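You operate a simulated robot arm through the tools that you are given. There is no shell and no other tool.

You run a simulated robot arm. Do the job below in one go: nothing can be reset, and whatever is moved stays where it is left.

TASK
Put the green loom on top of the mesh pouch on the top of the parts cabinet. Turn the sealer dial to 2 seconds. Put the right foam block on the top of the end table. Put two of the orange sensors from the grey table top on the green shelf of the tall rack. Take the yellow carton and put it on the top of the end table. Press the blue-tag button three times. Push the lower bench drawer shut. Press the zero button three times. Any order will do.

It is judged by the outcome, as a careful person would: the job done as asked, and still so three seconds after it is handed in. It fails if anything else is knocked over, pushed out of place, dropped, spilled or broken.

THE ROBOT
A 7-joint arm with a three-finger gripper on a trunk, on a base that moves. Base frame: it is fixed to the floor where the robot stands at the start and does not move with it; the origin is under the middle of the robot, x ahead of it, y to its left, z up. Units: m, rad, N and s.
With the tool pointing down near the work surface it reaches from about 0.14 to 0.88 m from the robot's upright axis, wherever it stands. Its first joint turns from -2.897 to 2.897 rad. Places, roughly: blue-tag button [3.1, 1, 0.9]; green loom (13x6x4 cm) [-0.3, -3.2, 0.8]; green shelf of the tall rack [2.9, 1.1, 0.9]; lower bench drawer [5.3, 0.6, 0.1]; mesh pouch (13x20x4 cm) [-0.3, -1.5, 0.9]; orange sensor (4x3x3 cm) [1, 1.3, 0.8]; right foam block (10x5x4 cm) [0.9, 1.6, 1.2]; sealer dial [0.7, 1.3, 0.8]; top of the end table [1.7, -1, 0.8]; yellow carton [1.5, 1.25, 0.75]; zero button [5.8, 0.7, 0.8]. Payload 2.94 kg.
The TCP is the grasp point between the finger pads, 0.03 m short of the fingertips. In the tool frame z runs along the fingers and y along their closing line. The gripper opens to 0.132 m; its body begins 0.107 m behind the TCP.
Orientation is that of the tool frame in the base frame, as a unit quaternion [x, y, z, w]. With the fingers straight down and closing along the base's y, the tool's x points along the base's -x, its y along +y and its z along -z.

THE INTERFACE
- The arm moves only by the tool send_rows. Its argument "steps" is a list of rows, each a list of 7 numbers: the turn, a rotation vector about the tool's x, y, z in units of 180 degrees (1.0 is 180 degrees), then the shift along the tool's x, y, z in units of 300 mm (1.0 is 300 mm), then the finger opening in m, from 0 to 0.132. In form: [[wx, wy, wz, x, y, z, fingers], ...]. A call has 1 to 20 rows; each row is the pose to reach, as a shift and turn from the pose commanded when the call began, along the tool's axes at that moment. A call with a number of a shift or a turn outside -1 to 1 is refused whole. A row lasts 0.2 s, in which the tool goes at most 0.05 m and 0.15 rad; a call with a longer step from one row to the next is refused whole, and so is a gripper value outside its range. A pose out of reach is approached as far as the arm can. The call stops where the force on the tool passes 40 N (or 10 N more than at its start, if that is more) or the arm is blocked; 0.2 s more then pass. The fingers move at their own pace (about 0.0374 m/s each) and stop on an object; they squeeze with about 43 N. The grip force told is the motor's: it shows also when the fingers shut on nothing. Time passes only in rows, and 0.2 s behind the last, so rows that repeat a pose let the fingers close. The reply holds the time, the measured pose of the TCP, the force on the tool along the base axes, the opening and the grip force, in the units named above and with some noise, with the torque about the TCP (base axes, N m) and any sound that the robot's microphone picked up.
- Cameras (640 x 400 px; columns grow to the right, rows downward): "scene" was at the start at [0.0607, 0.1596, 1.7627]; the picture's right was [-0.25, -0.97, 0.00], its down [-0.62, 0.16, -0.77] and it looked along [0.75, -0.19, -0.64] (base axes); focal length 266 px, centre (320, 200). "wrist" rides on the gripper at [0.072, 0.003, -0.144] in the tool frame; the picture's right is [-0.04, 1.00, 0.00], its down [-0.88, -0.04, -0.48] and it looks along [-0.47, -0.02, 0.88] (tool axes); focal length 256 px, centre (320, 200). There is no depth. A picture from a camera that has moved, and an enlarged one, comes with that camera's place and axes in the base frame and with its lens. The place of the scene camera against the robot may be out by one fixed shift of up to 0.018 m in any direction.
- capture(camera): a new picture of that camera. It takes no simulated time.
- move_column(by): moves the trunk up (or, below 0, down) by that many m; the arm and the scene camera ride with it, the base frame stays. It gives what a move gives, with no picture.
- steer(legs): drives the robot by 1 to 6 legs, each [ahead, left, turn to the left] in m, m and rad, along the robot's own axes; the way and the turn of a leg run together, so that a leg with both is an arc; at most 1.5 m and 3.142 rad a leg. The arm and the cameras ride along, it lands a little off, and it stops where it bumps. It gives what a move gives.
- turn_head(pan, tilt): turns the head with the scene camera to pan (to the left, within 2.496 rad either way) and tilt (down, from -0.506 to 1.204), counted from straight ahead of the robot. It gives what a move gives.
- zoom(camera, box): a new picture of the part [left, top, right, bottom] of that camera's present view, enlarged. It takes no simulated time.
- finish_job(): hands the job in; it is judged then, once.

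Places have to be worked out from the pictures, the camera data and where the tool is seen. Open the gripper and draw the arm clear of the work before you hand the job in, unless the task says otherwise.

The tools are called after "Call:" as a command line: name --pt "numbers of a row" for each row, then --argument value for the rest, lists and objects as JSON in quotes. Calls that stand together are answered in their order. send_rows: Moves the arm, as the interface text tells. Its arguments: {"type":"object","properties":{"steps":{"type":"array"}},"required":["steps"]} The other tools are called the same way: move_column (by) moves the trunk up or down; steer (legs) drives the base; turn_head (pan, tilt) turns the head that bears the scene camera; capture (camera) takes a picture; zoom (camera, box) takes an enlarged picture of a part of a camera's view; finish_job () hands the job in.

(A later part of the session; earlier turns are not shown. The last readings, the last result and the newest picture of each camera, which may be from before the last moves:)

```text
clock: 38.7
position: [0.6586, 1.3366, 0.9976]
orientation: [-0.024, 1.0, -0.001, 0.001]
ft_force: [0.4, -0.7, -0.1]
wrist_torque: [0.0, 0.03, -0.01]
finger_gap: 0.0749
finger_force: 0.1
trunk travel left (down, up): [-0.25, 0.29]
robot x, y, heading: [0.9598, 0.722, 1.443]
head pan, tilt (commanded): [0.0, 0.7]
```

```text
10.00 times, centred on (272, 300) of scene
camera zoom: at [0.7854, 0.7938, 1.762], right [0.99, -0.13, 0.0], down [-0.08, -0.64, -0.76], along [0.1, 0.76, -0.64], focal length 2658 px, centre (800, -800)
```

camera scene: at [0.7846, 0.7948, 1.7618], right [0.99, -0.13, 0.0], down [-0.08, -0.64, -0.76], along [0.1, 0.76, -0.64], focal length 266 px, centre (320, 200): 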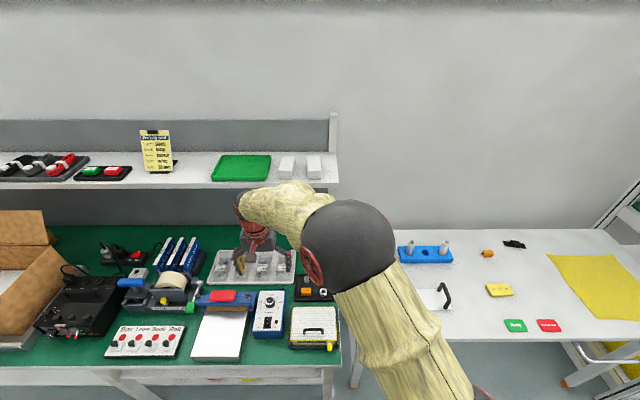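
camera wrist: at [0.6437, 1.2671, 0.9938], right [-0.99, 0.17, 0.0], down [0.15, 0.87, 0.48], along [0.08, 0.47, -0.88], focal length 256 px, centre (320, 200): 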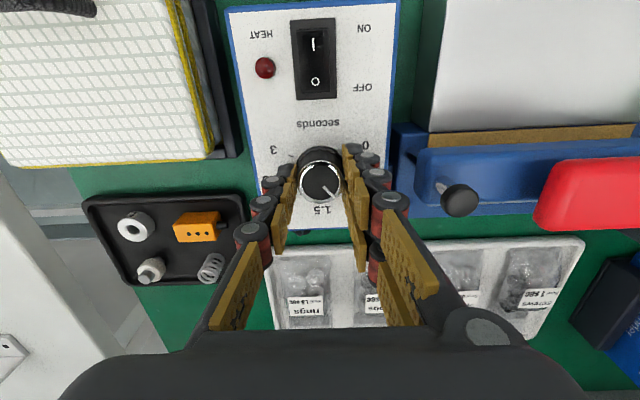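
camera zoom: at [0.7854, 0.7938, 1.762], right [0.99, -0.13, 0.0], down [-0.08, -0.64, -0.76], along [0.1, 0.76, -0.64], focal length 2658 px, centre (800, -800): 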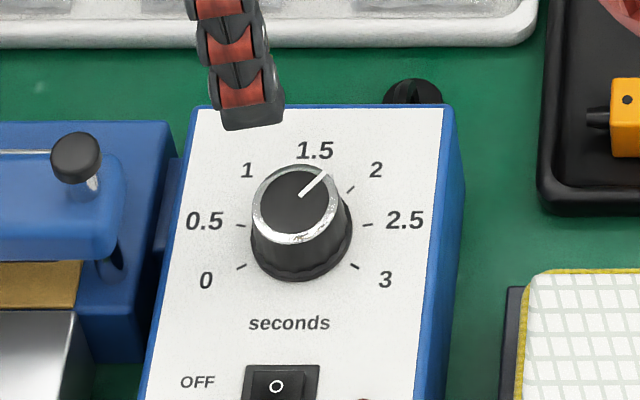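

The pointer is close to 2, maybe a few degrees short. Zoom more tightly to measure.

Call:
zoom --camera "wrist" --box '[296, 100, 352, 135]'

Call:
zoom --camera "scene" --box '[256, 292, 288, 312]'

```text
11.43 times, centred on (324, 118) of wrist
camera zoom: at [0.5852, 1.3369, 1.1408], right [-0.01, 1.0, 0.0], down [0.88, 0.01, 0.48], along [0.48, 0.0, -0.88], focal length 2926 px, centre (274, 1143)
```

zoom: 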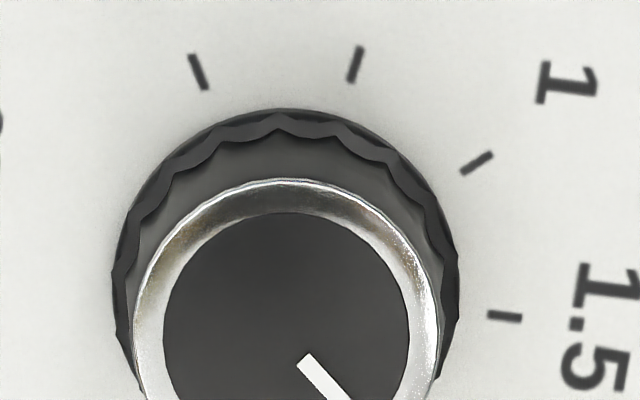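

```text
16.00 times, centred on (272, 302) of scene
camera zoom: at [0.7854, 0.7938, 1.762], right [0.99, -0.13, 0.0], down [-0.08, -0.64, -0.76], along [0.1, 0.76, -0.64], focal length 4253 px, centre (1088, -1432)
```

zoom: 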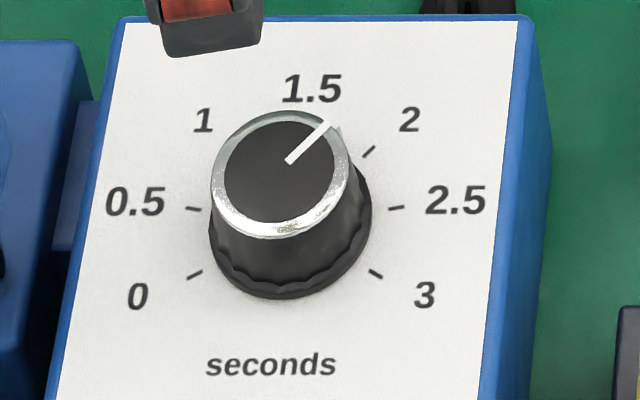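

From the scene camera geometry the pointer is at about 39–40°, i.e. on 2. Dial done; now rotate the gripper back, raise the trunk for the shelf.

Call:
send_rows --pt "0 0 -0.0444 0.03 0 -0.03 0.1" --pt "0 0 -0.0888 0.06 0 -0.06 0.1" --pt "0 0 -0.1332 0.09 0 -0.09 0.1" --pt "0 0 -0.1776 0.09 0 -0.12 0.1" --pt "0 0 -0.222 0.09 0 -0.15 0.1" --pt "0 0 -0.2664 0.09 0 -0.18 0.1" --pt "0 0 -0.3108 0.09 0 -0.2 0.1" --pt "0 0 -0.3552 0.09 0 -0.2 0.1" --pt "0 0 -0.3996 0.09 0 -0.2 0.1" --pt "0 0 -0.444 0.09 0 -0.2 0.1"

Call:
move_column --by 0.28

Call:
capture --camera "wrist"

Call:
capture --camera "scene"

```text
clock: 40.9
position: [0.6309, 1.3364, 1.0599]
orientation: [-0.662, 0.75, -0.001, 0.0]
ft_force: [0.4, -0.2, 0.4]
wrist_torque: [0.0, 0.0, 0.04]
finger_gap: 0.1002
finger_force: 0.0
trunk travel left (down, up): [-0.25, 0.29]
robot x, y, heading: [0.9593, 0.7234, 1.441]
head pan, tilt (commanded): [0.0, 0.7]
```

```text
clock: 43.8
position: [0.6313, 1.3361, 1.3406]
orientation: [-0.661, 0.75, 0.0, 0.0]
ft_force: [-0.5, 0.2, -0.3]
wrist_torque: [0.02, 0.01, 0.01]
finger_gap: 0.1001
finger_force: 0.0
trunk travel left (down, up): [-0.53, 0.01]
robot x, y, heading: [0.9592, 0.7257, 1.439]
head pan, tilt (commanded): [0.0, 0.7]
```

```text
taken
camera wrist: at [0.617, 1.2652, 1.4839], right [-0.99, 0.17, 0.0], down [0.15, 0.87, 0.48], along [0.08, 0.47, -0.88], focal length 256 px, centre (320, 200)
```

wrist: 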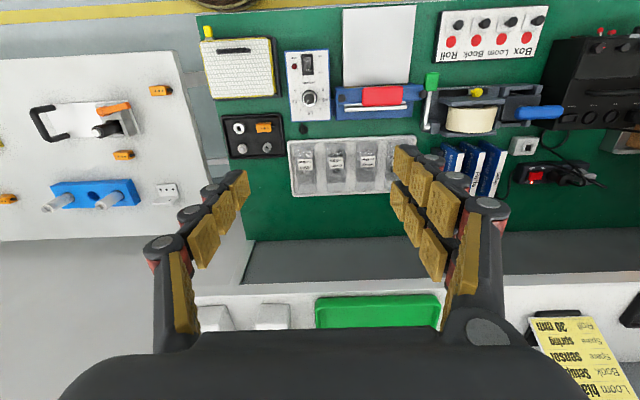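

```text
taken
camera scene: at [0.785, 0.7945, 2.0418], right [0.99, -0.13, 0.0], down [-0.08, -0.64, -0.76], along [0.1, 0.76, -0.64], focal length 266 px, centre (320, 200)
```

scene: 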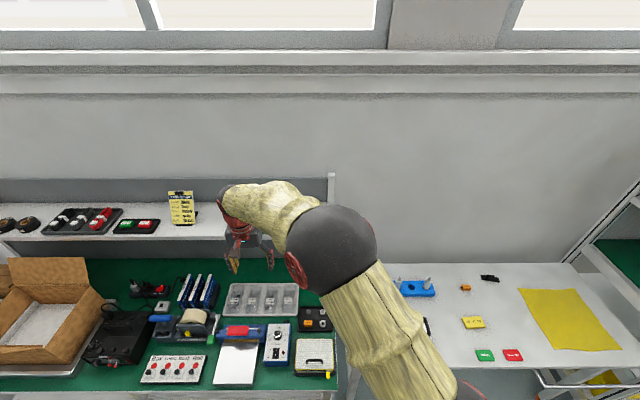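

Zoom in on the foam blocks in the wrist view.

Call:
zoom --camera "wrist" --box '[185, 270, 313, 350]'

```text
5.00 times, centred on (249, 310) of wrist
camera zoom: at [0.617, 1.2652, 1.4839], right [-0.99, 0.17, 0.0], down [0.15, 0.87, 0.48], along [0.08, 0.47, -0.88], focal length 1280 px, centre (675, -350)
```

zoom: 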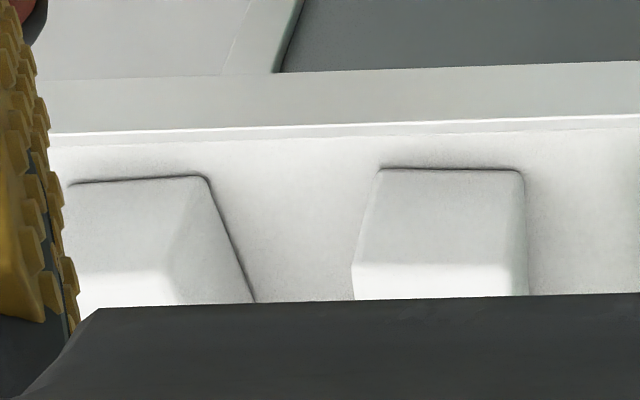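

Triangulation puts the right foam's front bottom edge mid at about [0.862, 1.587, 1.193], centre about [0.868, 1.637]. I shift the arm right, then drive left 0.17 and ahead 0.08 so that the foam is well in reach.

Call:
send_rows --pt "0 0 0 0.06 -0.15 -0.05 0.1" --pt "0 0 0 0.12 -0.3 -0.1 0.1" --pt "0 0 0 0.18 -0.45 -0.1 0.1" --pt "0 0 0 0.24 -0.6 -0.1 0.1" --pt "0 0 0 0.3 -0.75 -0.1 0.1"

Call:
steer --legs '[[0.0, 0.17, 0], [0.08, 0, 0]]'

Call:
capture --camera "wrist"

Call:
capture --camera "scene"

```text
refused: row 1 steps farther than a row can; nothing moved
```

```text
clock: 45.9
position: [0.4647, 1.4416, 1.3388]
orientation: [-0.66, 0.752, 0.0, 0.0]
ft_force: [0.4, 0.3, 0.0]
wrist_torque: [-0.03, 0.04, 0.01]
finger_gap: 0.1003
finger_force: 0.0
trunk travel left (down, up): [-0.53, 0.01]
robot x, y, heading: [0.7895, 0.8263, 1.44]
head pan, tilt (commanded): [0.0, 0.7]
```

```text
taken
camera wrist: at [0.4508, 1.3721, 1.4836], right [-0.98, 0.17, 0.0], down [0.15, 0.87, 0.47], along [0.08, 0.47, -0.88], focal length 256 px, centre (320, 200)
```

wrist: 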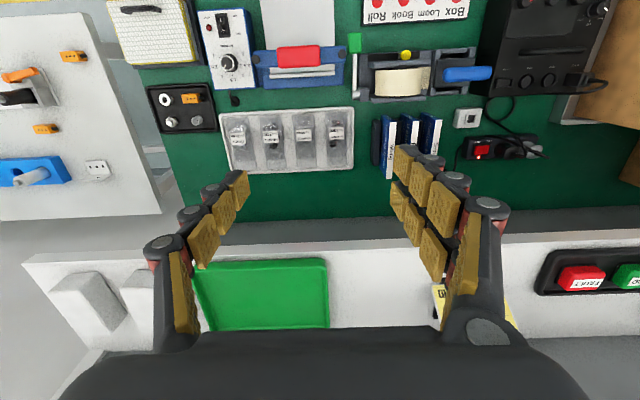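

```text
taken
camera scene: at [0.6171, 0.9013, 2.0419], right [0.99, -0.13, 0.0], down [-0.08, -0.64, -0.76], along [0.1, 0.76, -0.65], focal length 266 px, centre (320, 200)
```

scene: 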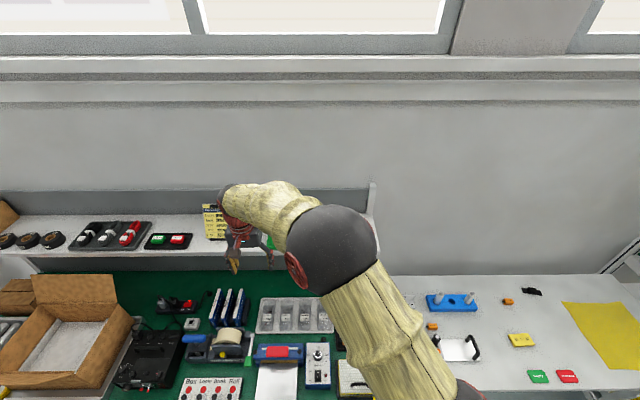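

My arm rows were refused (step slightly too long) and the base drove anyway; no contact happened. The foam blocks are now clearly visible, zoom to measure, then move the arm in smaller steps.

Call:
zoom --camera "wrist" --box '[20, 240, 180, 340]'

Call:
send_rows --pt "0 0 0 0.1 0 -0.05 0.1" --pt "0 0 0 0.15 -0.13 -0.05 0.1" --pt "0 0 0 0.15 -0.28 -0.05 0.1" --pt "0 0 0 0.15 -0.43 -0.05 0.1" --pt "0 0 0 0.15 -0.58 -0.05 0.1" --pt "0 0 0 0.15 -0.73 -0.05 0.1" --pt "0 0 0 0.15 -0.88 -0.05 0.1"

```text
4.00 times, centred on (100, 290) of wrist
camera zoom: at [0.4508, 1.3721, 1.4836], right [-0.98, 0.17, 0.0], down [0.15, 0.87, 0.47], along [0.08, 0.47, -0.88], focal length 1024 px, centre (1200, -160)
```

zoom: 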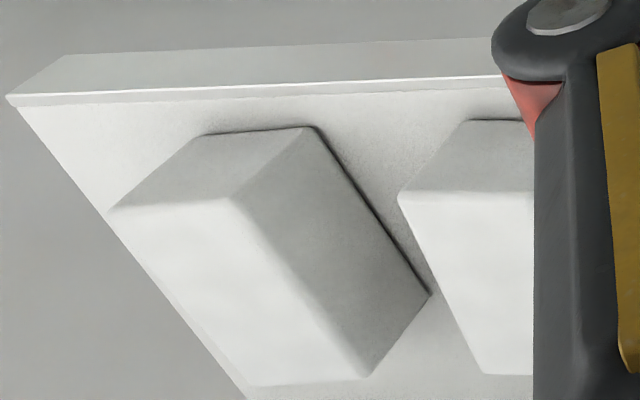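

```text
clock: 47.5
position: [0.7216, 1.3611, 1.3596]
orientation: [-0.66, 0.752, 0.0, 0.0]
ft_force: [1.3, 0.1, 0.8]
wrist_torque: [0.0, 0.04, 0.0]
finger_gap: 0.1
finger_force: 0.0
trunk travel left (down, up): [-0.53, 0.01]
robot x, y, heading: [0.7893, 0.8289, 1.439]
head pan, tilt (commanded): [0.0, 0.7]
```

Foam centre refined to about [0.861, 1.636], bottom z≈1.193, long axis turned ~4° CCW. Move above it with a matching yaw and 0.08 m opening.

Call:
send_rows --pt "0 0 -0.004 -0.1376 -0.0487 0 0.08" --pt "0 0 -0.008 -0.2752 -0.0974 0 0.08" --pt "0 0 -0.012 -0.4128 -0.1461 0 0.08" --pt "0 0 -0.016 -0.5504 -0.1948 0 0.08" --pt "0 0 -0.02 -0.688 -0.2435 0 0.08" --pt "0 0 -0.0244 -0.8256 -0.2922 0 0.08" --pt "0 0 -0.0244 -0.963 -0.341 0 0.08" --pt "0 0 -0.0244 -0.963 -0.341 0 0.08"

Call:
capture --camera "wrist"

Call:
capture --camera "scene"

```text
clock: 49.3
position: [0.8635, 1.6364, 1.3564]
orientation: [-0.688, 0.725, 0.0, 0.001]
ft_force: [-0.6, -1.1, 0.8]
wrist_torque: [0.02, -0.07, 0.02]
finger_gap: 0.0798
finger_force: 0.0
trunk travel left (down, up): [-0.53, 0.01]
robot x, y, heading: [0.7911, 0.8283, 1.442]
head pan, tilt (commanded): [0.0, 0.7]
```

```text
taken
camera wrist: at [0.8541, 1.5629, 1.5012], right [-1.0, 0.1, 0.0], down [0.09, 0.87, 0.48], along [0.05, 0.47, -0.88], focal length 256 px, centre (320, 200)
```

wrist: 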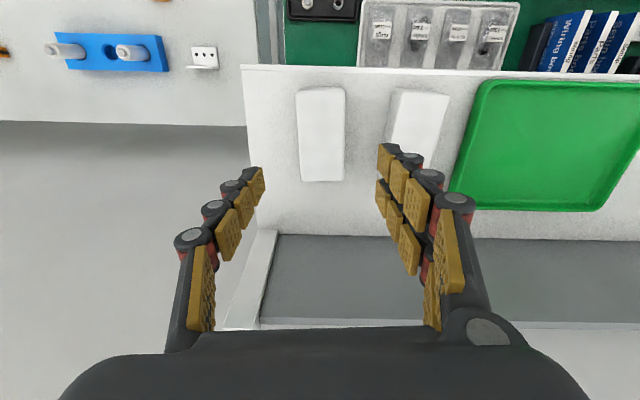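

```text
taken
camera scene: at [0.6158, 0.8969, 2.0421], right [0.99, -0.13, 0.0], down [-0.08, -0.64, -0.77], along [0.1, 0.76, -0.64], focal length 266 px, centre (320, 200)
```

scene: 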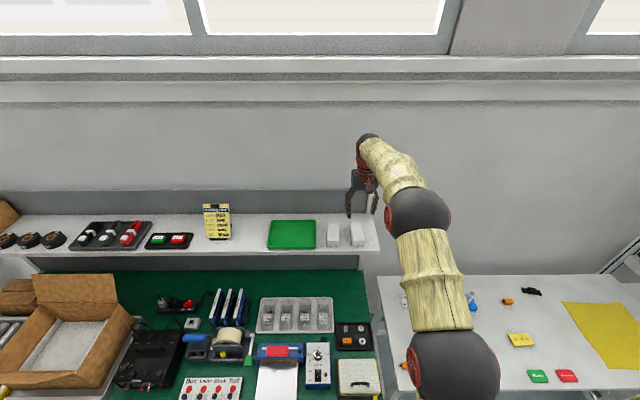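

The foam is centred under the tool. Descend to TCP z≈1.232 and check.

Call:
send_rows --pt "0 0 0 0 0 0.1 0.08" --pt "0 0 0 0 0 0.2 0.08" --pt "0 0 0 0 0 0.3 0.08" --pt "0 0 0 0 0 0.36 0.08" --pt "0 0 0 0 0 0.395 0.08" --pt "0 0 0 0 0 0.415 0.08"

Call:
capture --camera "wrist"

Call:
zoom --camera "scene" --box '[300, 190, 428, 270]'

```text
clock: 50.7
position: [0.8589, 1.635, 1.2292]
orientation: [-0.688, 0.726, -0.001, 0.0]
ft_force: [-0.1, -0.3, -0.4]
wrist_torque: [0.0, -0.01, 0.03]
finger_gap: 0.0799
finger_force: 0.1
trunk travel left (down, up): [-0.53, 0.01]
robot x, y, heading: [0.7891, 0.8298, 1.446]
head pan, tilt (commanded): [0.0, 0.7]
```

```text
taken
camera wrist: at [0.8516, 1.5635, 1.3733], right [-1.0, 0.1, 0.0], down [0.09, 0.88, 0.48], along [0.05, 0.47, -0.88], focal length 256 px, centre (320, 200)
```

wrist: 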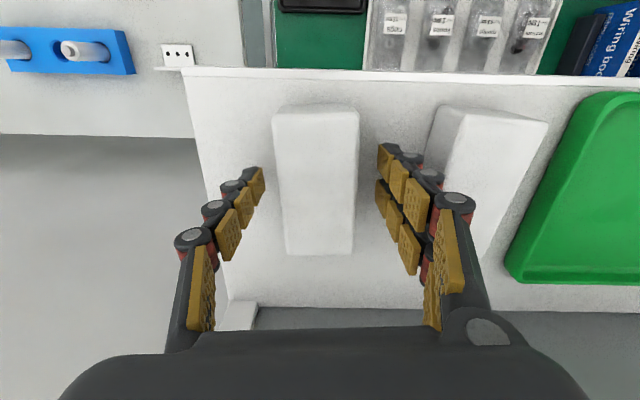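

```text
5.00 times, centred on (364, 230) of scene
camera zoom: at [0.6166, 0.8992, 2.042], right [0.99, -0.13, 0.0], down [-0.08, -0.64, -0.76], along [0.1, 0.76, -0.64], focal length 1329 px, centre (100, 50)
```

zoom: 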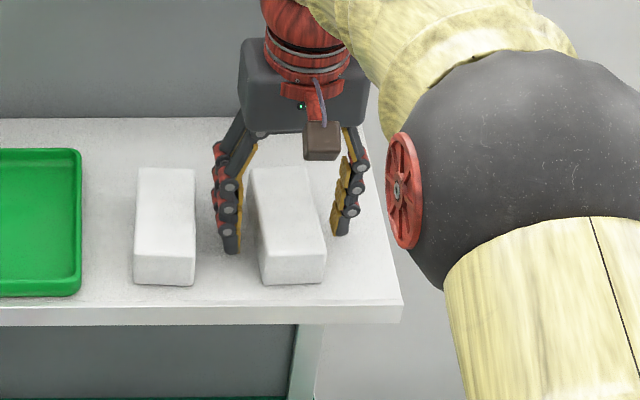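

Fingers straddle the block without contact. Close the fingers and lift slightly.

Call:
send_rows --pt "0 0 0 0 0 0 0.06" --pt "0 0 0 0 0 0 0.045" --pt "0 0 0 0 0 0 0.035" --pt "0 0 0 0 0 0 0.035" --pt "0 0 0 0 0 0 0.035" --pt "0 0 0 0 0 0 0.035"

Call:
send_rows --pt "0 0 0 0 0 -0.05 0.035" --pt "0 0 0 0 0 -0.12 0.035" --pt "0 0 0 0 0 -0.22 0.035" --pt "0 0 0 0 0 -0.32 0.035"

Call:
capture --camera "wrist"

```text
clock: 52.1
position: [0.8591, 1.6353, 1.2299]
orientation: [-0.688, 0.726, 0.0, 0.0]
ft_force: [-0.9, 1.0, 0.8]
wrist_torque: [-0.02, 0.04, -0.07]
finger_gap: 0.0484
finger_force: 43.0
trunk travel left (down, up): [-0.53, 0.01]
robot x, y, heading: [0.7843, 0.8275, 1.438]
head pan, tilt (commanded): [0.0, 0.7]
```

```text
clock: 53.1
position: [0.8582, 1.6353, 1.3267]
orientation: [-0.688, 0.726, 0.0, 0.0]
ft_force: [0.1, -0.2, 0.4]
wrist_torque: [0.04, -0.05, 0.0]
finger_gap: 0.0481
finger_force: 42.8
trunk travel left (down, up): [-0.53, 0.01]
robot x, y, heading: [0.7902, 0.83, 1.443]
head pan, tilt (commanded): [0.0, 0.7]
```

```text
taken
camera wrist: at [0.8506, 1.5631, 1.4709], right [-1.0, 0.1, 0.0], down [0.09, 0.88, 0.47], along [0.05, 0.47, -0.88], focal length 256 px, centre (320, 200)
```

wrist: 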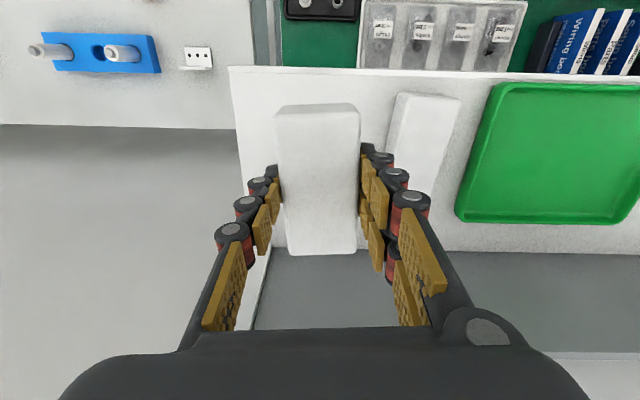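

Foam is held. Lift a little more and retract the arm toward the robot in small rows.

Call:
send_rows --pt "0 0 0 0 0 -0.15 0.035" --pt "0 0 0 0.15 0 -0.17 0.035" --pt "0 0 0 0.3 0 -0.17 0.035" --pt "0 0 0 0.45 0 -0.17 0.035" --pt "0 0 0 0.6 0 -0.17 0.035" --pt "0 0 0 0.75 0 -0.17 0.035" --pt "0 0 0 0.9 0 -0.17 0.035"

Call:
send_rows --pt "0 0 0 0.15 0 0 0.035" --pt "0 0 0 0.3 0 0 0.035" --pt "0 0 0 0.45 0 0 0.035"

```text
clock: 54.7
position: [0.8418, 1.361, 1.381]
orientation: [-0.688, 0.726, 0.001, 0.001]
ft_force: [-0.2, 0.5, 0.8]
wrist_torque: [0.06, -0.03, 0.0]
finger_gap: 0.0485
finger_force: 42.7
trunk travel left (down, up): [-0.53, 0.01]
robot x, y, heading: [0.791, 0.8318, 1.438]
head pan, tilt (commanded): [0.0, 0.7]
```

```text
clock: 55.5
position: [0.8346, 1.2263, 1.3794]
orientation: [-0.687, 0.727, 0.001, 0.0]
ft_force: [-0.6, -1.6, 0.2]
wrist_torque: [0.09, -0.01, 0.0]
finger_gap: 0.0484
finger_force: 42.7
trunk travel left (down, up): [-0.53, 0.01]
robot x, y, heading: [0.7897, 0.8244, 1.441]
head pan, tilt (commanded): [0.0, 0.7]
```

Retracted with the foam. Back away from the bench by 0.75 m and look toward the end table.

Call:
steer --legs '[[-0.75, 0, 0]]'

Call:
turn_head --pan -2.2 --tilt 0.6

Call:
capture --camera "scene"

```text
clock: 59.5
position: [0.7382, 0.4919, 1.3786]
orientation: [-0.691, 0.723, 0.0, 0.001]
ft_force: [-0.3, 0.1, 0.2]
wrist_torque: [0.04, -0.02, -0.02]
finger_gap: 0.0482
finger_force: 43.2
trunk travel left (down, up): [-0.53, 0.01]
robot x, y, heading: [0.6965, 0.0933, 1.451]
head pan, tilt (commanded): [0.0, 0.7]
```

```text
clock: 61.6
position: [0.7368, 0.4932, 1.3799]
orientation: [-0.691, 0.723, 0.0, 0.0]
ft_force: [0.1, 0.1, -1.3]
wrist_torque: [0.02, -0.04, 0.01]
finger_gap: 0.0485
finger_force: 43.4
trunk travel left (down, up): [-0.53, 0.01]
robot x, y, heading: [0.7001, 0.0941, 1.455]
head pan, tilt (commanded): [-2.201, 0.6]
```

```text
taken
camera scene: at [0.5763, 0.0151, 2.0507], right [-0.68, -0.73, 0.0], down [-0.41, 0.39, -0.83], along [0.6, -0.56, -0.56], focal length 266 px, centre (320, 200)
```

scene: 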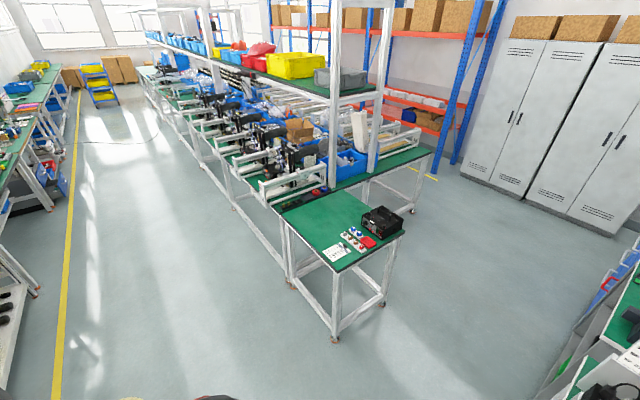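

Call:
zoom --camera "scene" --box '[260, 170, 436, 280]'

```text
3.64 times, centred on (348, 225) of scene
camera zoom: at [0.5763, 0.0151, 2.0507], right [-0.68, -0.73, 0.0], down [-0.41, 0.39, -0.83], along [0.6, -0.56, -0.56], focal length 966 px, centre (218, 109)
```

zoom: 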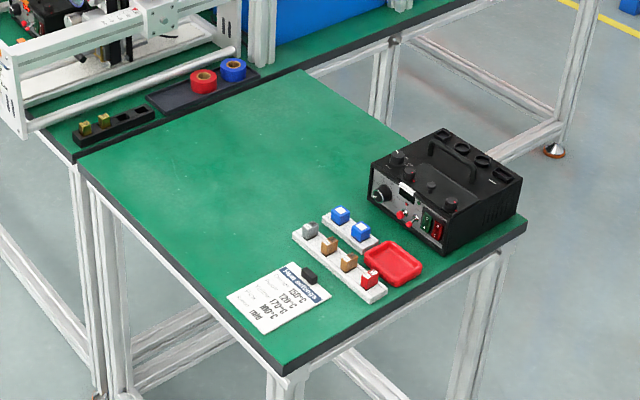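

The end table spans u 1.39–2.11 along the row direction, with free green area on its far-u half. Turn round in place, then strafe to stand in front of it.

Call:
steer --legs '[[0, 0, -3.14]]'

Call:
steer --legs '[[0, 1.25, 0]]'

Call:
turn_head --pan 0 --tilt 0.8

Call:
capture --camera "scene"

```text
clock: 69.3
position: [0.6595, -0.3109, 1.3793]
orientation: [0.719, 0.695, 0.001, 0.0]
ft_force: [0.0, -0.1, 0.2]
wrist_torque: [-0.03, 0.04, -0.01]
finger_gap: 0.0484
finger_force: 43.1
trunk travel left (down, up): [-0.53, 0.01]
robot x, y, heading: [0.6984, 0.0899, -1.682]
head pan, tilt (commanded): [-2.201, 0.6]
```

```text
clock: 75.8
position: [1.9437, -0.4462, 1.3775]
orientation: [0.715, 0.699, 0.0, 0.0]
ft_force: [-0.2, 0.6, -1.1]
wrist_torque: [-0.01, 0.0, 0.0]
finger_gap: 0.048
finger_force: 43.0
trunk travel left (down, up): [-0.53, 0.01]
robot x, y, heading: [1.9771, -0.0465, -1.671]
head pan, tilt (commanded): [-2.201, 0.6]
```

```text
clock: 77.9
position: [1.9442, -0.4469, 1.3783]
orientation: [0.715, 0.699, 0.0, 0.0]
ft_force: [0.3, 0.2, -0.8]
wrist_torque: [0.0, 0.0, 0.0]
finger_gap: 0.0482
finger_force: 43.5
trunk travel left (down, up): [-0.53, 0.01]
robot x, y, heading: [1.9721, -0.0437, -1.671]
head pan, tilt (commanded): [0.0, 0.799]
```

```text
taken
camera scene: at [2.1682, -0.1223, 2.0338], right [-0.99, 0.1, 0.0], down [0.07, 0.71, -0.7], along [-0.07, -0.69, -0.72], focal length 266 px, centre (320, 200)
```

scene: 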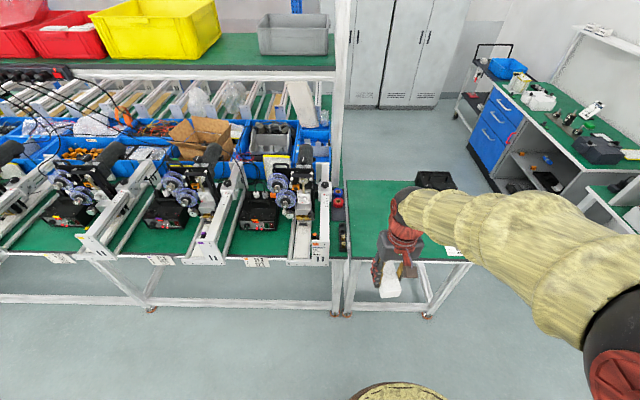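

Table is ahead. Drive ahead 0.45 m with a small shift right and heading correction.

Call:
steer --legs '[[0.44, -0.07, -0.027]]'

Call:
capture --camera "scene"

Call:
capture --camera "wrist"

```text
clock: 80.6
position: [1.8163, -0.8757, 1.3774]
orientation: [0.722, 0.692, 0.0, -0.001]
ft_force: [0.0, -0.4, 0.0]
wrist_torque: [0.07, -0.01, 0.0]
finger_gap: 0.0485
finger_force: 43.1
trunk travel left (down, up): [-0.53, 0.01]
robot x, y, heading: [1.8563, -0.4714, -1.692]
head pan, tilt (commanded): [0.0, 0.799]
```

```text
taken
camera scene: at [2.0471, -0.5554, 2.0337], right [-0.99, 0.12, 0.0], down [0.09, 0.71, -0.7], along [-0.08, -0.69, -0.72], focal length 266 px, centre (320, 200)
```

scene: 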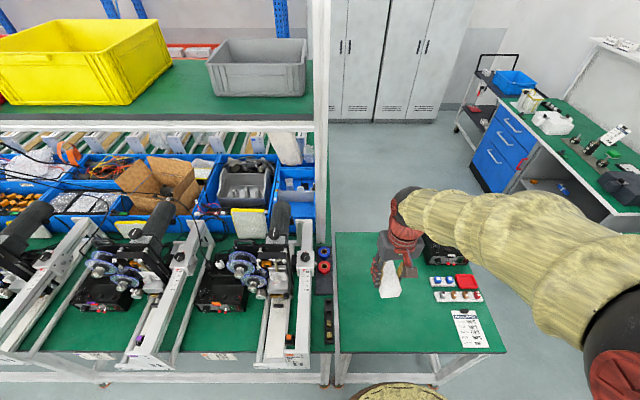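

```text
taken
camera wrist: at [1.8211, -0.8024, 1.5221], right [1.0, -0.09, 0.0], down [-0.08, -0.88, 0.47], along [-0.04, -0.47, -0.88], focal length 256 px, centre (320, 200)
```

wrist: 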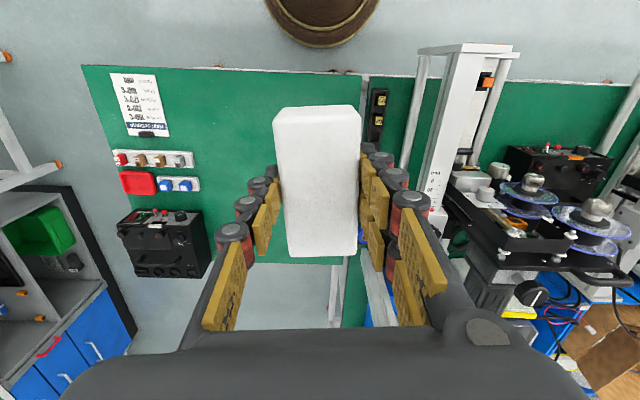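

I hold the foam over the table edge region. Zoom both views to triangulate the table top height and the free space.

Call:
zoom --camera "scene" --box '[320, 220, 520, 345]'

Call:
zoom --camera "wrist" --box '[70, 50, 270, 175]'

```text
3.20 times, centred on (420, 282) of scene
camera zoom: at [2.0471, -0.5554, 2.0337], right [-0.99, 0.12, 0.0], down [0.09, 0.71, -0.7], along [-0.08, -0.69, -0.72], focal length 850 px, centre (0, -64)
```

zoom: 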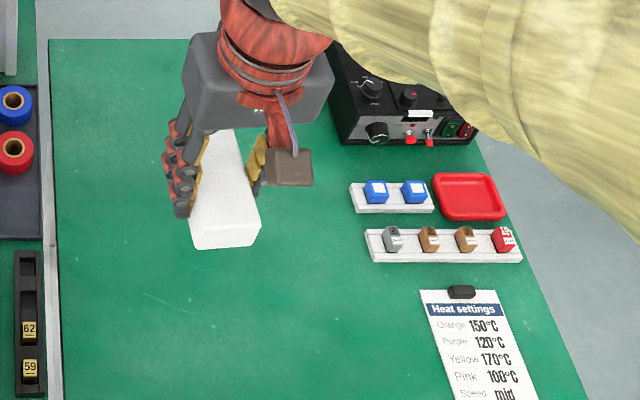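

```text
3.20 times, centred on (170, 112) of wrist
camera zoom: at [1.8211, -0.8024, 1.5221], right [1.0, -0.09, 0.0], down [-0.08, -0.88, 0.47], along [-0.04, -0.47, -0.88], focal length 819 px, centre (800, 480)
```

zoom: 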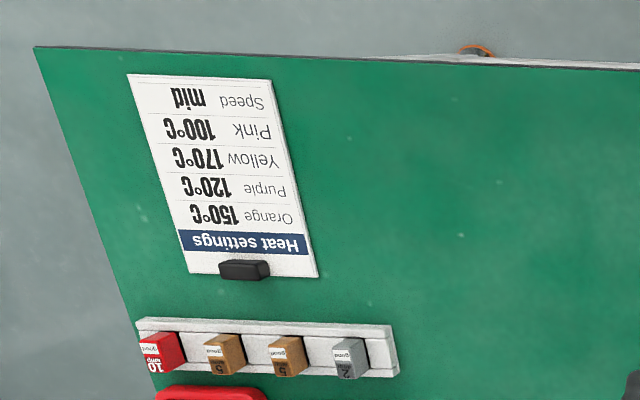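

Height triangulation is ill-conditioned, so I will use contact. First move the foam over the free area (u≈1.955, v≈-0.80), then lower the trunk 0.28.

Call:
send_rows --pt "0 0 0 -0.11 0.02 0 0.035" --pt "0 0 0 -0.22 0.04 0 0.035" --pt "0 0 0 -0.33 0.06 0 0.035" --pt "0 0 0 -0.44 0.08 0 0.035" --pt "0 0 0 -0.55 0.097 0 0.035" --pt "0 0 0 -0.55 0.097 0 0.035"

Call:
move_column --by -0.28

Call:
capture --camera "wrist"

Call:
capture --camera "scene"

```text
clock: 82.0
position: [1.8368, -1.0356, 1.3821]
orientation: [0.722, 0.692, 0.0, 0.0]
ft_force: [0.1, 0.2, 0.6]
wrist_torque: [-0.06, -0.03, 0.04]
finger_gap: 0.0481
finger_force: 42.6
trunk travel left (down, up): [-0.53, 0.01]
robot x, y, heading: [1.8545, -0.4689, -1.693]
head pan, tilt (commanded): [0.0, 0.799]
```

```text
clock: 84.8
position: [1.8369, -1.0367, 1.1016]
orientation: [0.721, 0.693, 0.0, 0.001]
ft_force: [0.0, 0.2, -0.5]
wrist_torque: [-0.01, 0.02, -0.01]
finger_gap: 0.0483
finger_force: 42.4
trunk travel left (down, up): [-0.25, 0.29]
robot x, y, heading: [1.858, -0.4735, -1.686]
head pan, tilt (commanded): [0.0, 0.799]
```

```text
taken
camera wrist: at [1.8423, -0.9645, 1.2455], right [1.0, -0.09, 0.0], down [-0.08, -0.88, 0.48], along [-0.04, -0.47, -0.88], focal length 256 px, centre (320, 200)
```

wrist: 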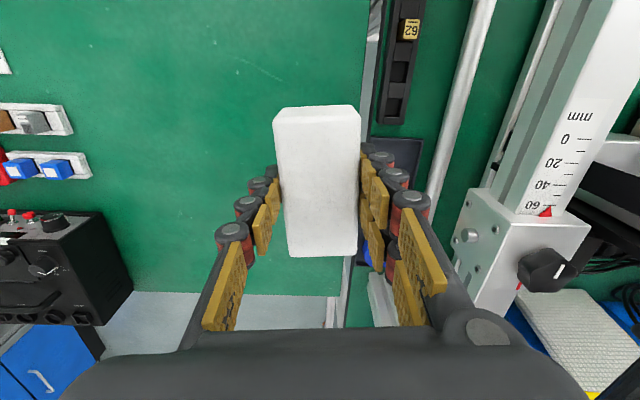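

```text
taken
camera scene: at [2.0475, -0.5541, 1.7539], right [-0.99, 0.12, 0.0], down [0.09, 0.71, -0.7], along [-0.08, -0.69, -0.72], focal length 266 px, centre (320, 200)
```

scene: 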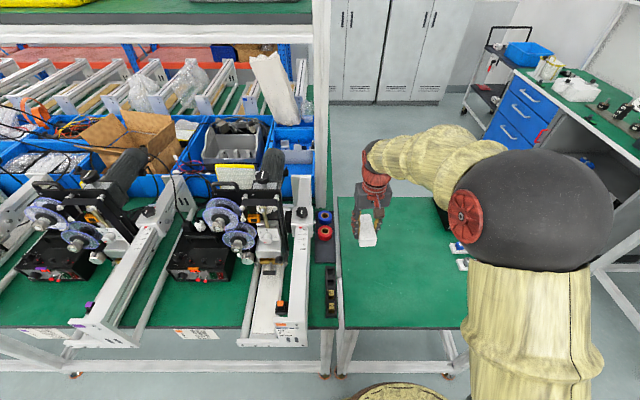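

Combining views with a long baseline gives table top z≈0.845 and the table's far-u edge at u≈2.01, so I shift 0.055 m inward and descend to TCP z≈0.93.

Call:
send_rows --pt "0 0 0 0 -0.06 0.1 0.035" --pt "0 0 0 0 -0.12 0.2 0.035" --pt "0 0 0 0 -0.183 0.3 0.035" --pt "0 0 0 0 -0.183 0.43 0.035" --pt "0 0 0 0 -0.183 0.55 0.035" --pt "0 0 0 0 -0.183 0.57 0.035"

Call:
capture --camera "wrist"

Call:
zoom --camera "scene" --box '[300, 180, 460, 280]'

```text
clock: 86.2
position: [1.7823, -1.0332, 0.9303]
orientation: [0.722, 0.692, 0.0, 0.0]
ft_force: [-0.7, -0.2, -0.9]
wrist_torque: [-0.01, -0.01, -0.02]
finger_gap: 0.0483
finger_force: 42.7
trunk travel left (down, up): [-0.25, 0.29]
robot x, y, heading: [1.8585, -0.473, -1.69]
head pan, tilt (commanded): [0.0, 0.799]
```

```text
taken
camera wrist: at [1.7878, -0.962, 1.0736], right [1.0, -0.09, 0.0], down [-0.08, -0.88, 0.48], along [-0.04, -0.47, -0.88], focal length 256 px, centre (320, 200)
```

wrist: 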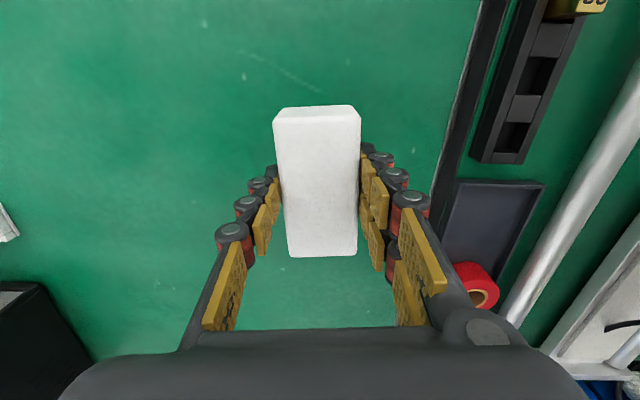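

```text
4.00 times, centred on (380, 230) of scene
camera zoom: at [2.0473, -0.5545, 1.7538], right [-0.99, 0.12, 0.0], down [0.09, 0.71, -0.7], along [-0.08, -0.69, -0.72], focal length 1063 px, centre (80, 80)
```

zoom: 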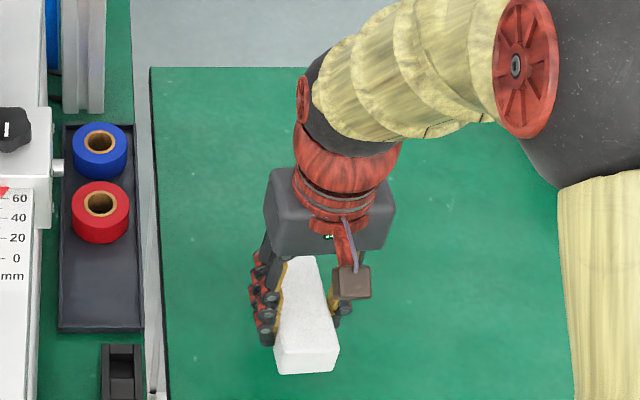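

Clear below. Descend gently toward contact.

Call:
send_rows --pt "0 0 0 0 0 0.05 0.035" --pt "0 0 0 0 0 0.09 0.035" --pt "0 0 0 0 0 0.12 0.035" --pt "0 0 0 0 0 0.135 0.035"

Call:
zoom --camera "scene" --box '[340, 220, 420, 270]'

```text
clock: 87.2
position: [1.781, -1.0335, 0.8899]
orientation: [0.722, 0.692, 0.0, 0.001]
ft_force: [0.4, 0.5, -0.8]
wrist_torque: [-0.02, -0.02, 0.03]
finger_gap: 0.0483
finger_force: 43.1
trunk travel left (down, up): [-0.25, 0.29]
robot x, y, heading: [1.8568, -0.469, -1.688]
head pan, tilt (commanded): [0.0, 0.799]
```

```text
8.00 times, centred on (380, 245) of scene
camera zoom: at [2.0474, -0.5544, 1.7537], right [-0.99, 0.12, 0.0], down [0.09, 0.71, -0.7], along [-0.08, -0.69, -0.72], focal length 2126 px, centre (-160, -160)
```

zoom: 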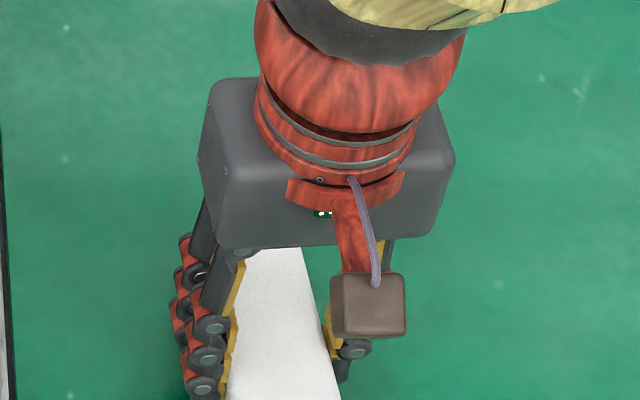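

No contact yet; continue in 3 mm rows.

Call:
send_rows --pt "0 0 0 0 0 0.01 0.035" --pt "0 0 0 0 0 0.02 0.035" --pt "0 0 0 0 0 0.03 0.035" --pt "0 0 0 0 0 0.04 0.035"

```text
clock: 88.2
position: [1.781, -1.0332, 0.8794]
orientation: [0.721, 0.692, 0.0, 0.0]
ft_force: [1.5, 2.5, 7.6]
wrist_torque: [0.18, -0.12, 0.0]
finger_gap: 0.0485
finger_force: 43.2
trunk travel left (down, up): [-0.25, 0.29]
robot x, y, heading: [1.8539, -0.4695, -1.694]
head pan, tilt (commanded): [0.0, 0.799]
```

Contact felt (7.6 N), the foam rests on the table (top z≈0.842). Open the fingers and lift.

Call:
send_rows --pt "0 0 0 0 0 0 0.055" --pt "0 0 0 0 0 0 0.07" --pt "0 0 0 0 0 0 0.085" --pt "0 0 0 0 0 0 0.085" --pt "0 0 0 0 0 0 0.085" --pt "0 0 0 0 0 -0.1 0.085" --pt "0 0 0 0 0 -0.25 0.085" --pt "0 0 0 0 0 -0.4 0.085" --pt "0 0 0 0 0 -0.55 0.085"

Call:
capture --camera "wrist"

```text
clock: 90.2
position: [1.7803, -1.0338, 1.0438]
orientation: [0.722, 0.692, 0.001, -0.001]
ft_force: [0.0, -0.3, -1.1]
wrist_torque: [0.0, 0.03, 0.02]
finger_gap: 0.0849
finger_force: 0.0
trunk travel left (down, up): [-0.25, 0.29]
robot x, y, heading: [1.8573, -0.4715, -1.687]
head pan, tilt (commanded): [0.0, 0.799]
```

```text
taken
camera wrist: at [1.7852, -0.9618, 1.1877], right [1.0, -0.09, 0.0], down [-0.08, -0.88, 0.47], along [-0.04, -0.47, -0.88], focal length 256 px, centre (320, 200)
```

wrist: 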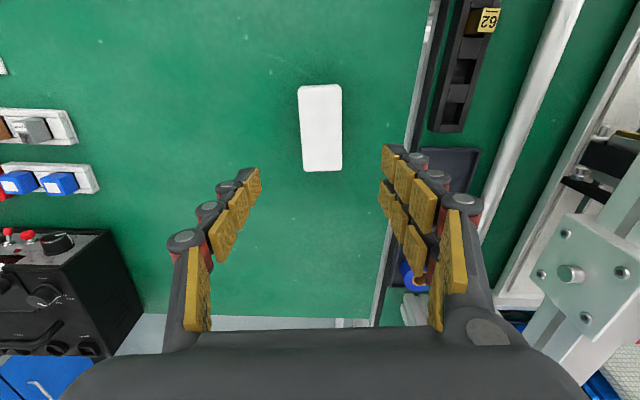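

Foam placed well. Raise and retract the arm before driving.

Call:
send_rows --pt "0 0 0 0.05 0 -0.15 0.1" --pt "0 0 0 0.15 0 -0.25 0.1" --pt "0 0 0 0.25 0 -0.37 0.1" --pt "0 0 0 0.4 0 -0.4 0.1" --pt "0 0 0 0.55 0 -0.4 0.1"

Call:
steer --legs '[[-0.5, 0, 0], [0, 0, 3.138], [0, 0.48, 0]]'

Call:
turn_head --pan 0 --tilt 0.7

Call:
capture --camera "scene"

```text
clock: 91.4
position: [1.7884, -0.8715, 1.1633]
orientation: [0.721, 0.692, 0.0, -0.001]
ft_force: [-0.1, 0.4, 0.1]
wrist_torque: [-0.02, 0.03, 0.0]
finger_gap: 0.1002
finger_force: 0.1
trunk travel left (down, up): [-0.25, 0.29]
robot x, y, heading: [1.8566, -0.4732, -1.69]
head pan, tilt (commanded): [0.0, 0.799]
```

```text
clock: 104.2
position: [1.5265, 0.5168, 1.1625]
orientation: [-0.677, 0.736, 0.0, 0.0]
ft_force: [0.0, 0.3, 1.3]
wrist_torque: [-0.01, -0.01, 0.02]
finger_gap: 0.1003
finger_force: 0.1
trunk travel left (down, up): [-0.25, 0.29]
robot x, y, heading: [1.4421, 0.1186, 1.41]
head pan, tilt (commanded): [0.0, 0.799]
```

```text
clock: 104.8
position: [1.5267, 0.5146, 1.162]
orientation: [-0.677, 0.736, 0.0, 0.0]
ft_force: [-0.5, -0.1, 0.9]
wrist_torque: [0.01, 0.02, 0.0]
finger_gap: 0.1001
finger_force: 0.0
trunk travel left (down, up): [-0.25, 0.29]
robot x, y, heading: [1.4431, 0.1159, 1.408]
head pan, tilt (commanded): [0.0, 0.7]
```

```text
taken
camera scene: at [1.2713, 0.1938, 1.762], right [0.99, -0.16, 0.0], down [-0.1, -0.64, -0.76], along [0.12, 0.75, -0.64], focal length 266 px, centre (320, 200)
```

scene: 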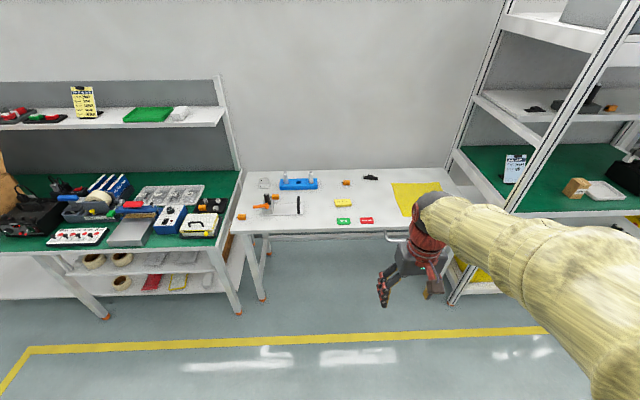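

Carton visible on the grey table. Correct heading and drive ahead 0.62 m.

Call:
steer --legs '[[0, 0, 0.034], [0.62, 0, 0]]'

Call:
capture --camera "wrist"

Call:
capture --camera "scene"

```text
clock: 108.6
position: [1.5886, 1.1119, 1.1615]
orientation: [-0.69, 0.724, 0.0, -0.001]
ft_force: [0.5, 0.6, -0.1]
wrist_torque: [-0.01, -0.02, 0.01]
finger_gap: 0.1003
finger_force: 0.1
trunk travel left (down, up): [-0.25, 0.29]
robot x, y, heading: [1.5173, 0.7113, 1.444]
head pan, tilt (commanded): [0.0, 0.7]
```

```text
taken
camera wrist: at [1.581, 1.0403, 1.3058], right [-1.0, 0.09, 0.0], down [0.08, 0.88, 0.47], along [0.04, 0.47, -0.88], focal length 256 px, centre (320, 200)
```

wrist: 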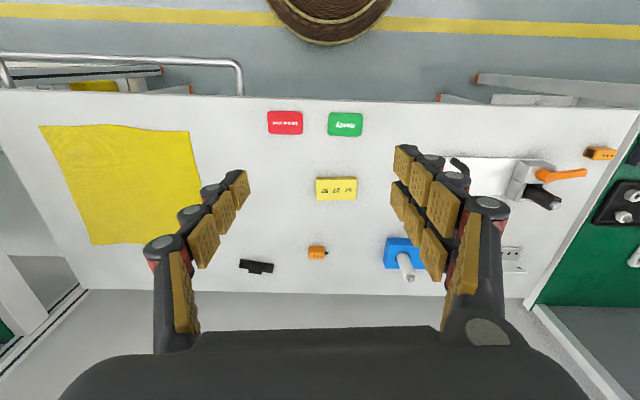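

```text
taken
camera scene: at [1.3435, 0.7815, 1.762], right [0.99, -0.13, 0.0], down [-0.08, -0.64, -0.76], along [0.1, 0.76, -0.64], focal length 266 px, centre (320, 200)
```

scene: 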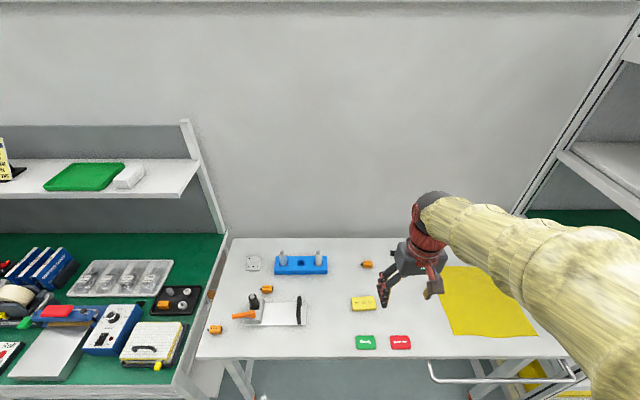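

Zoom on the carton in both views to measure its position and height.

Call:
zoom --camera "wrist" --box '[296, 165, 376, 215]'

Call:
zoom --camera "scene" --box '[322, 278, 402, 328]'

```text
8.00 times, centred on (336, 190) of wrist
camera zoom: at [1.581, 1.0403, 1.3058], right [-1.0, 0.09, 0.0], down [0.08, 0.88, 0.47], along [0.04, 0.47, -0.88], focal length 2048 px, centre (192, 280)
```

zoom: 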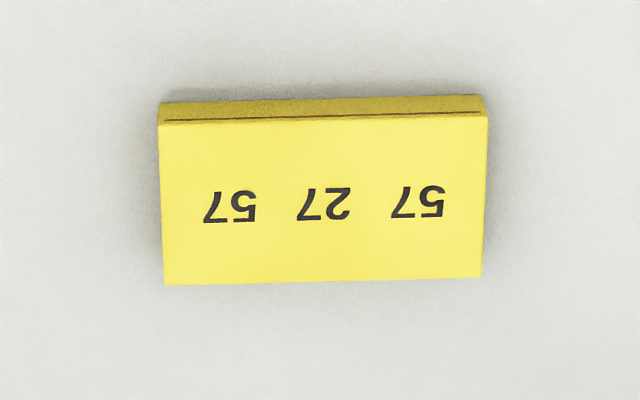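

```text
8.00 times, centred on (362, 303) of scene
camera zoom: at [1.3435, 0.7815, 1.762], right [0.99, -0.13, 0.0], down [-0.08, -0.64, -0.76], along [0.1, 0.76, -0.64], focal length 2126 px, centre (-16, -624)
```

zoom: 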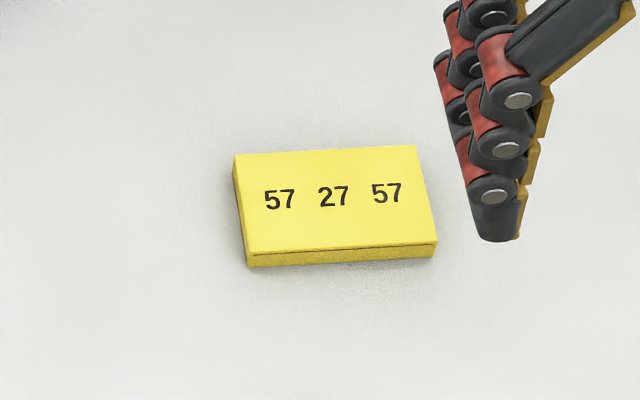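

Carton top is near z≈0.805, centre about [1.567, 1.286], size ≈8.8×5×2 cm. Move above it, fingers open 0.12.

Call:
send_rows --pt "0 0 0 -0.11 0.02 0.08 0.12" --pt "0 0 0 -0.22 0.04 0.16 0.12" --pt "0 0 0 -0.33 0.06 0.25 0.12" --pt "0 0 0 -0.44 0.08 0.35 0.12" --pt "0 0 0 -0.52 0.1 0.47 0.12" --pt "0 0 0 -0.576 0.1 0.6 0.12" --pt "0 0 0 -0.576 0.1 0.7 0.12"

Call:
capture --camera "wrist"

Call:
zoom --camera "scene" --box '[300, 240, 460, 340]'

```text
clock: 110.2
position: [1.5712, 1.2859, 0.95]
orientation: [-0.69, 0.724, 0.0, 0.0]
ft_force: [-0.3, 0.2, -0.4]
wrist_torque: [-0.04, 0.01, 0.02]
finger_gap: 0.1199
finger_force: 0.0
trunk travel left (down, up): [-0.25, 0.29]
robot x, y, heading: [1.5208, 0.7147, 1.446]
head pan, tilt (commanded): [0.0, 0.7]
```

```text
taken
camera wrist: at [1.5617, 1.2138, 1.0945], right [-1.0, 0.09, 0.0], down [0.08, 0.88, 0.48], along [0.04, 0.47, -0.88], focal length 256 px, centre (320, 200)
```

wrist: 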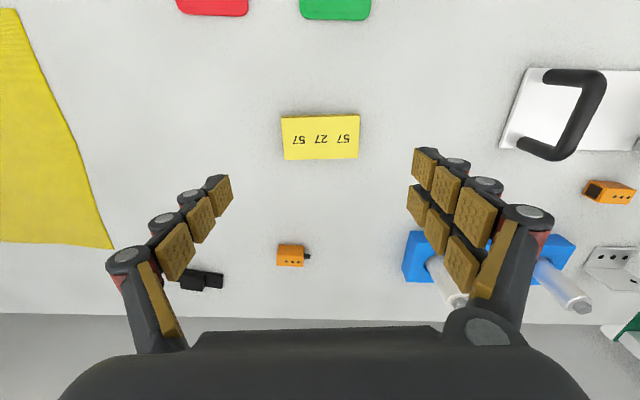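

```text
4.00 times, centred on (380, 290) of scene
camera zoom: at [1.3436, 0.7819, 1.762], right [0.99, -0.13, 0.0], down [-0.08, -0.64, -0.76], along [0.1, 0.76, -0.64], focal length 1063 px, centre (80, -160)
```

zoom: 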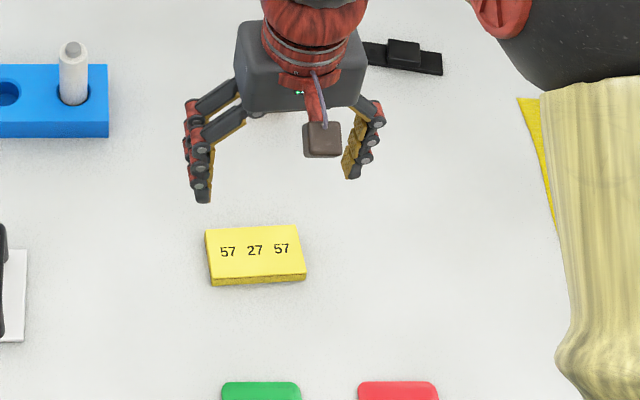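

Carton is nearly centred, slightly farther out. Shift 6 mm ahead and descend to 0.87, then re-check.

Call:
send_rows --pt "0 0 0 -0.01 0 0.1 0.12" --pt "0 0 0 -0.02 0 0.2 0.12" --pt "0 0 0 -0.02 0 0.267 0.12"

Call:
capture --camera "wrist"

Call:
zoom --camera "scene" --box '[320, 260, 400, 310]'

```text
clock: 111.0
position: [1.5687, 1.2895, 0.8709]
orientation: [-0.689, 0.724, 0.0, 0.0]
ft_force: [0.2, 0.4, -0.6]
wrist_torque: [0.02, -0.02, 0.04]
finger_gap: 0.1197
finger_force: 0.0
trunk travel left (down, up): [-0.25, 0.29]
robot x, y, heading: [1.5189, 0.7133, 1.444]
head pan, tilt (commanded): [0.0, 0.7]
```

```text
taken
camera wrist: at [1.5604, 1.2188, 1.0144], right [-1.0, 0.09, 0.0], down [0.08, 0.88, 0.48], along [0.04, 0.47, -0.88], focal length 256 px, centre (320, 200)
```

wrist: 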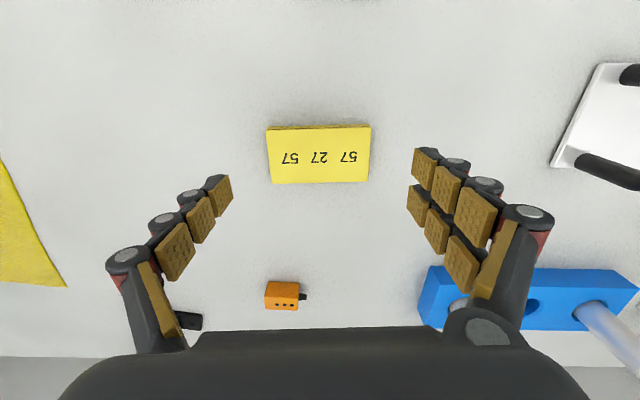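

```text
8.00 times, centred on (360, 285) of scene
camera zoom: at [1.3435, 0.7813, 1.762], right [0.99, -0.13, 0.0], down [-0.08, -0.64, -0.76], along [0.1, 0.76, -0.64], focal length 2126 px, centre (0, -480)
```

zoom: 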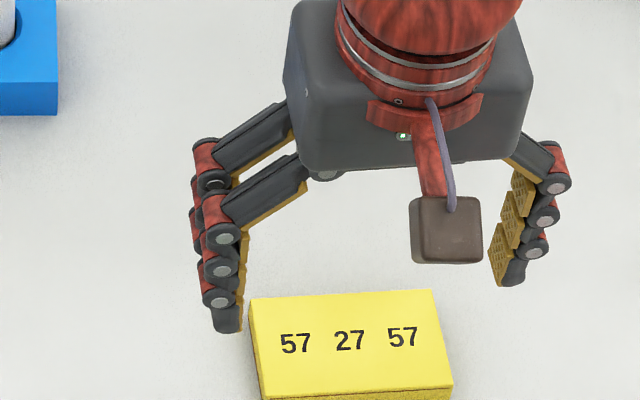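

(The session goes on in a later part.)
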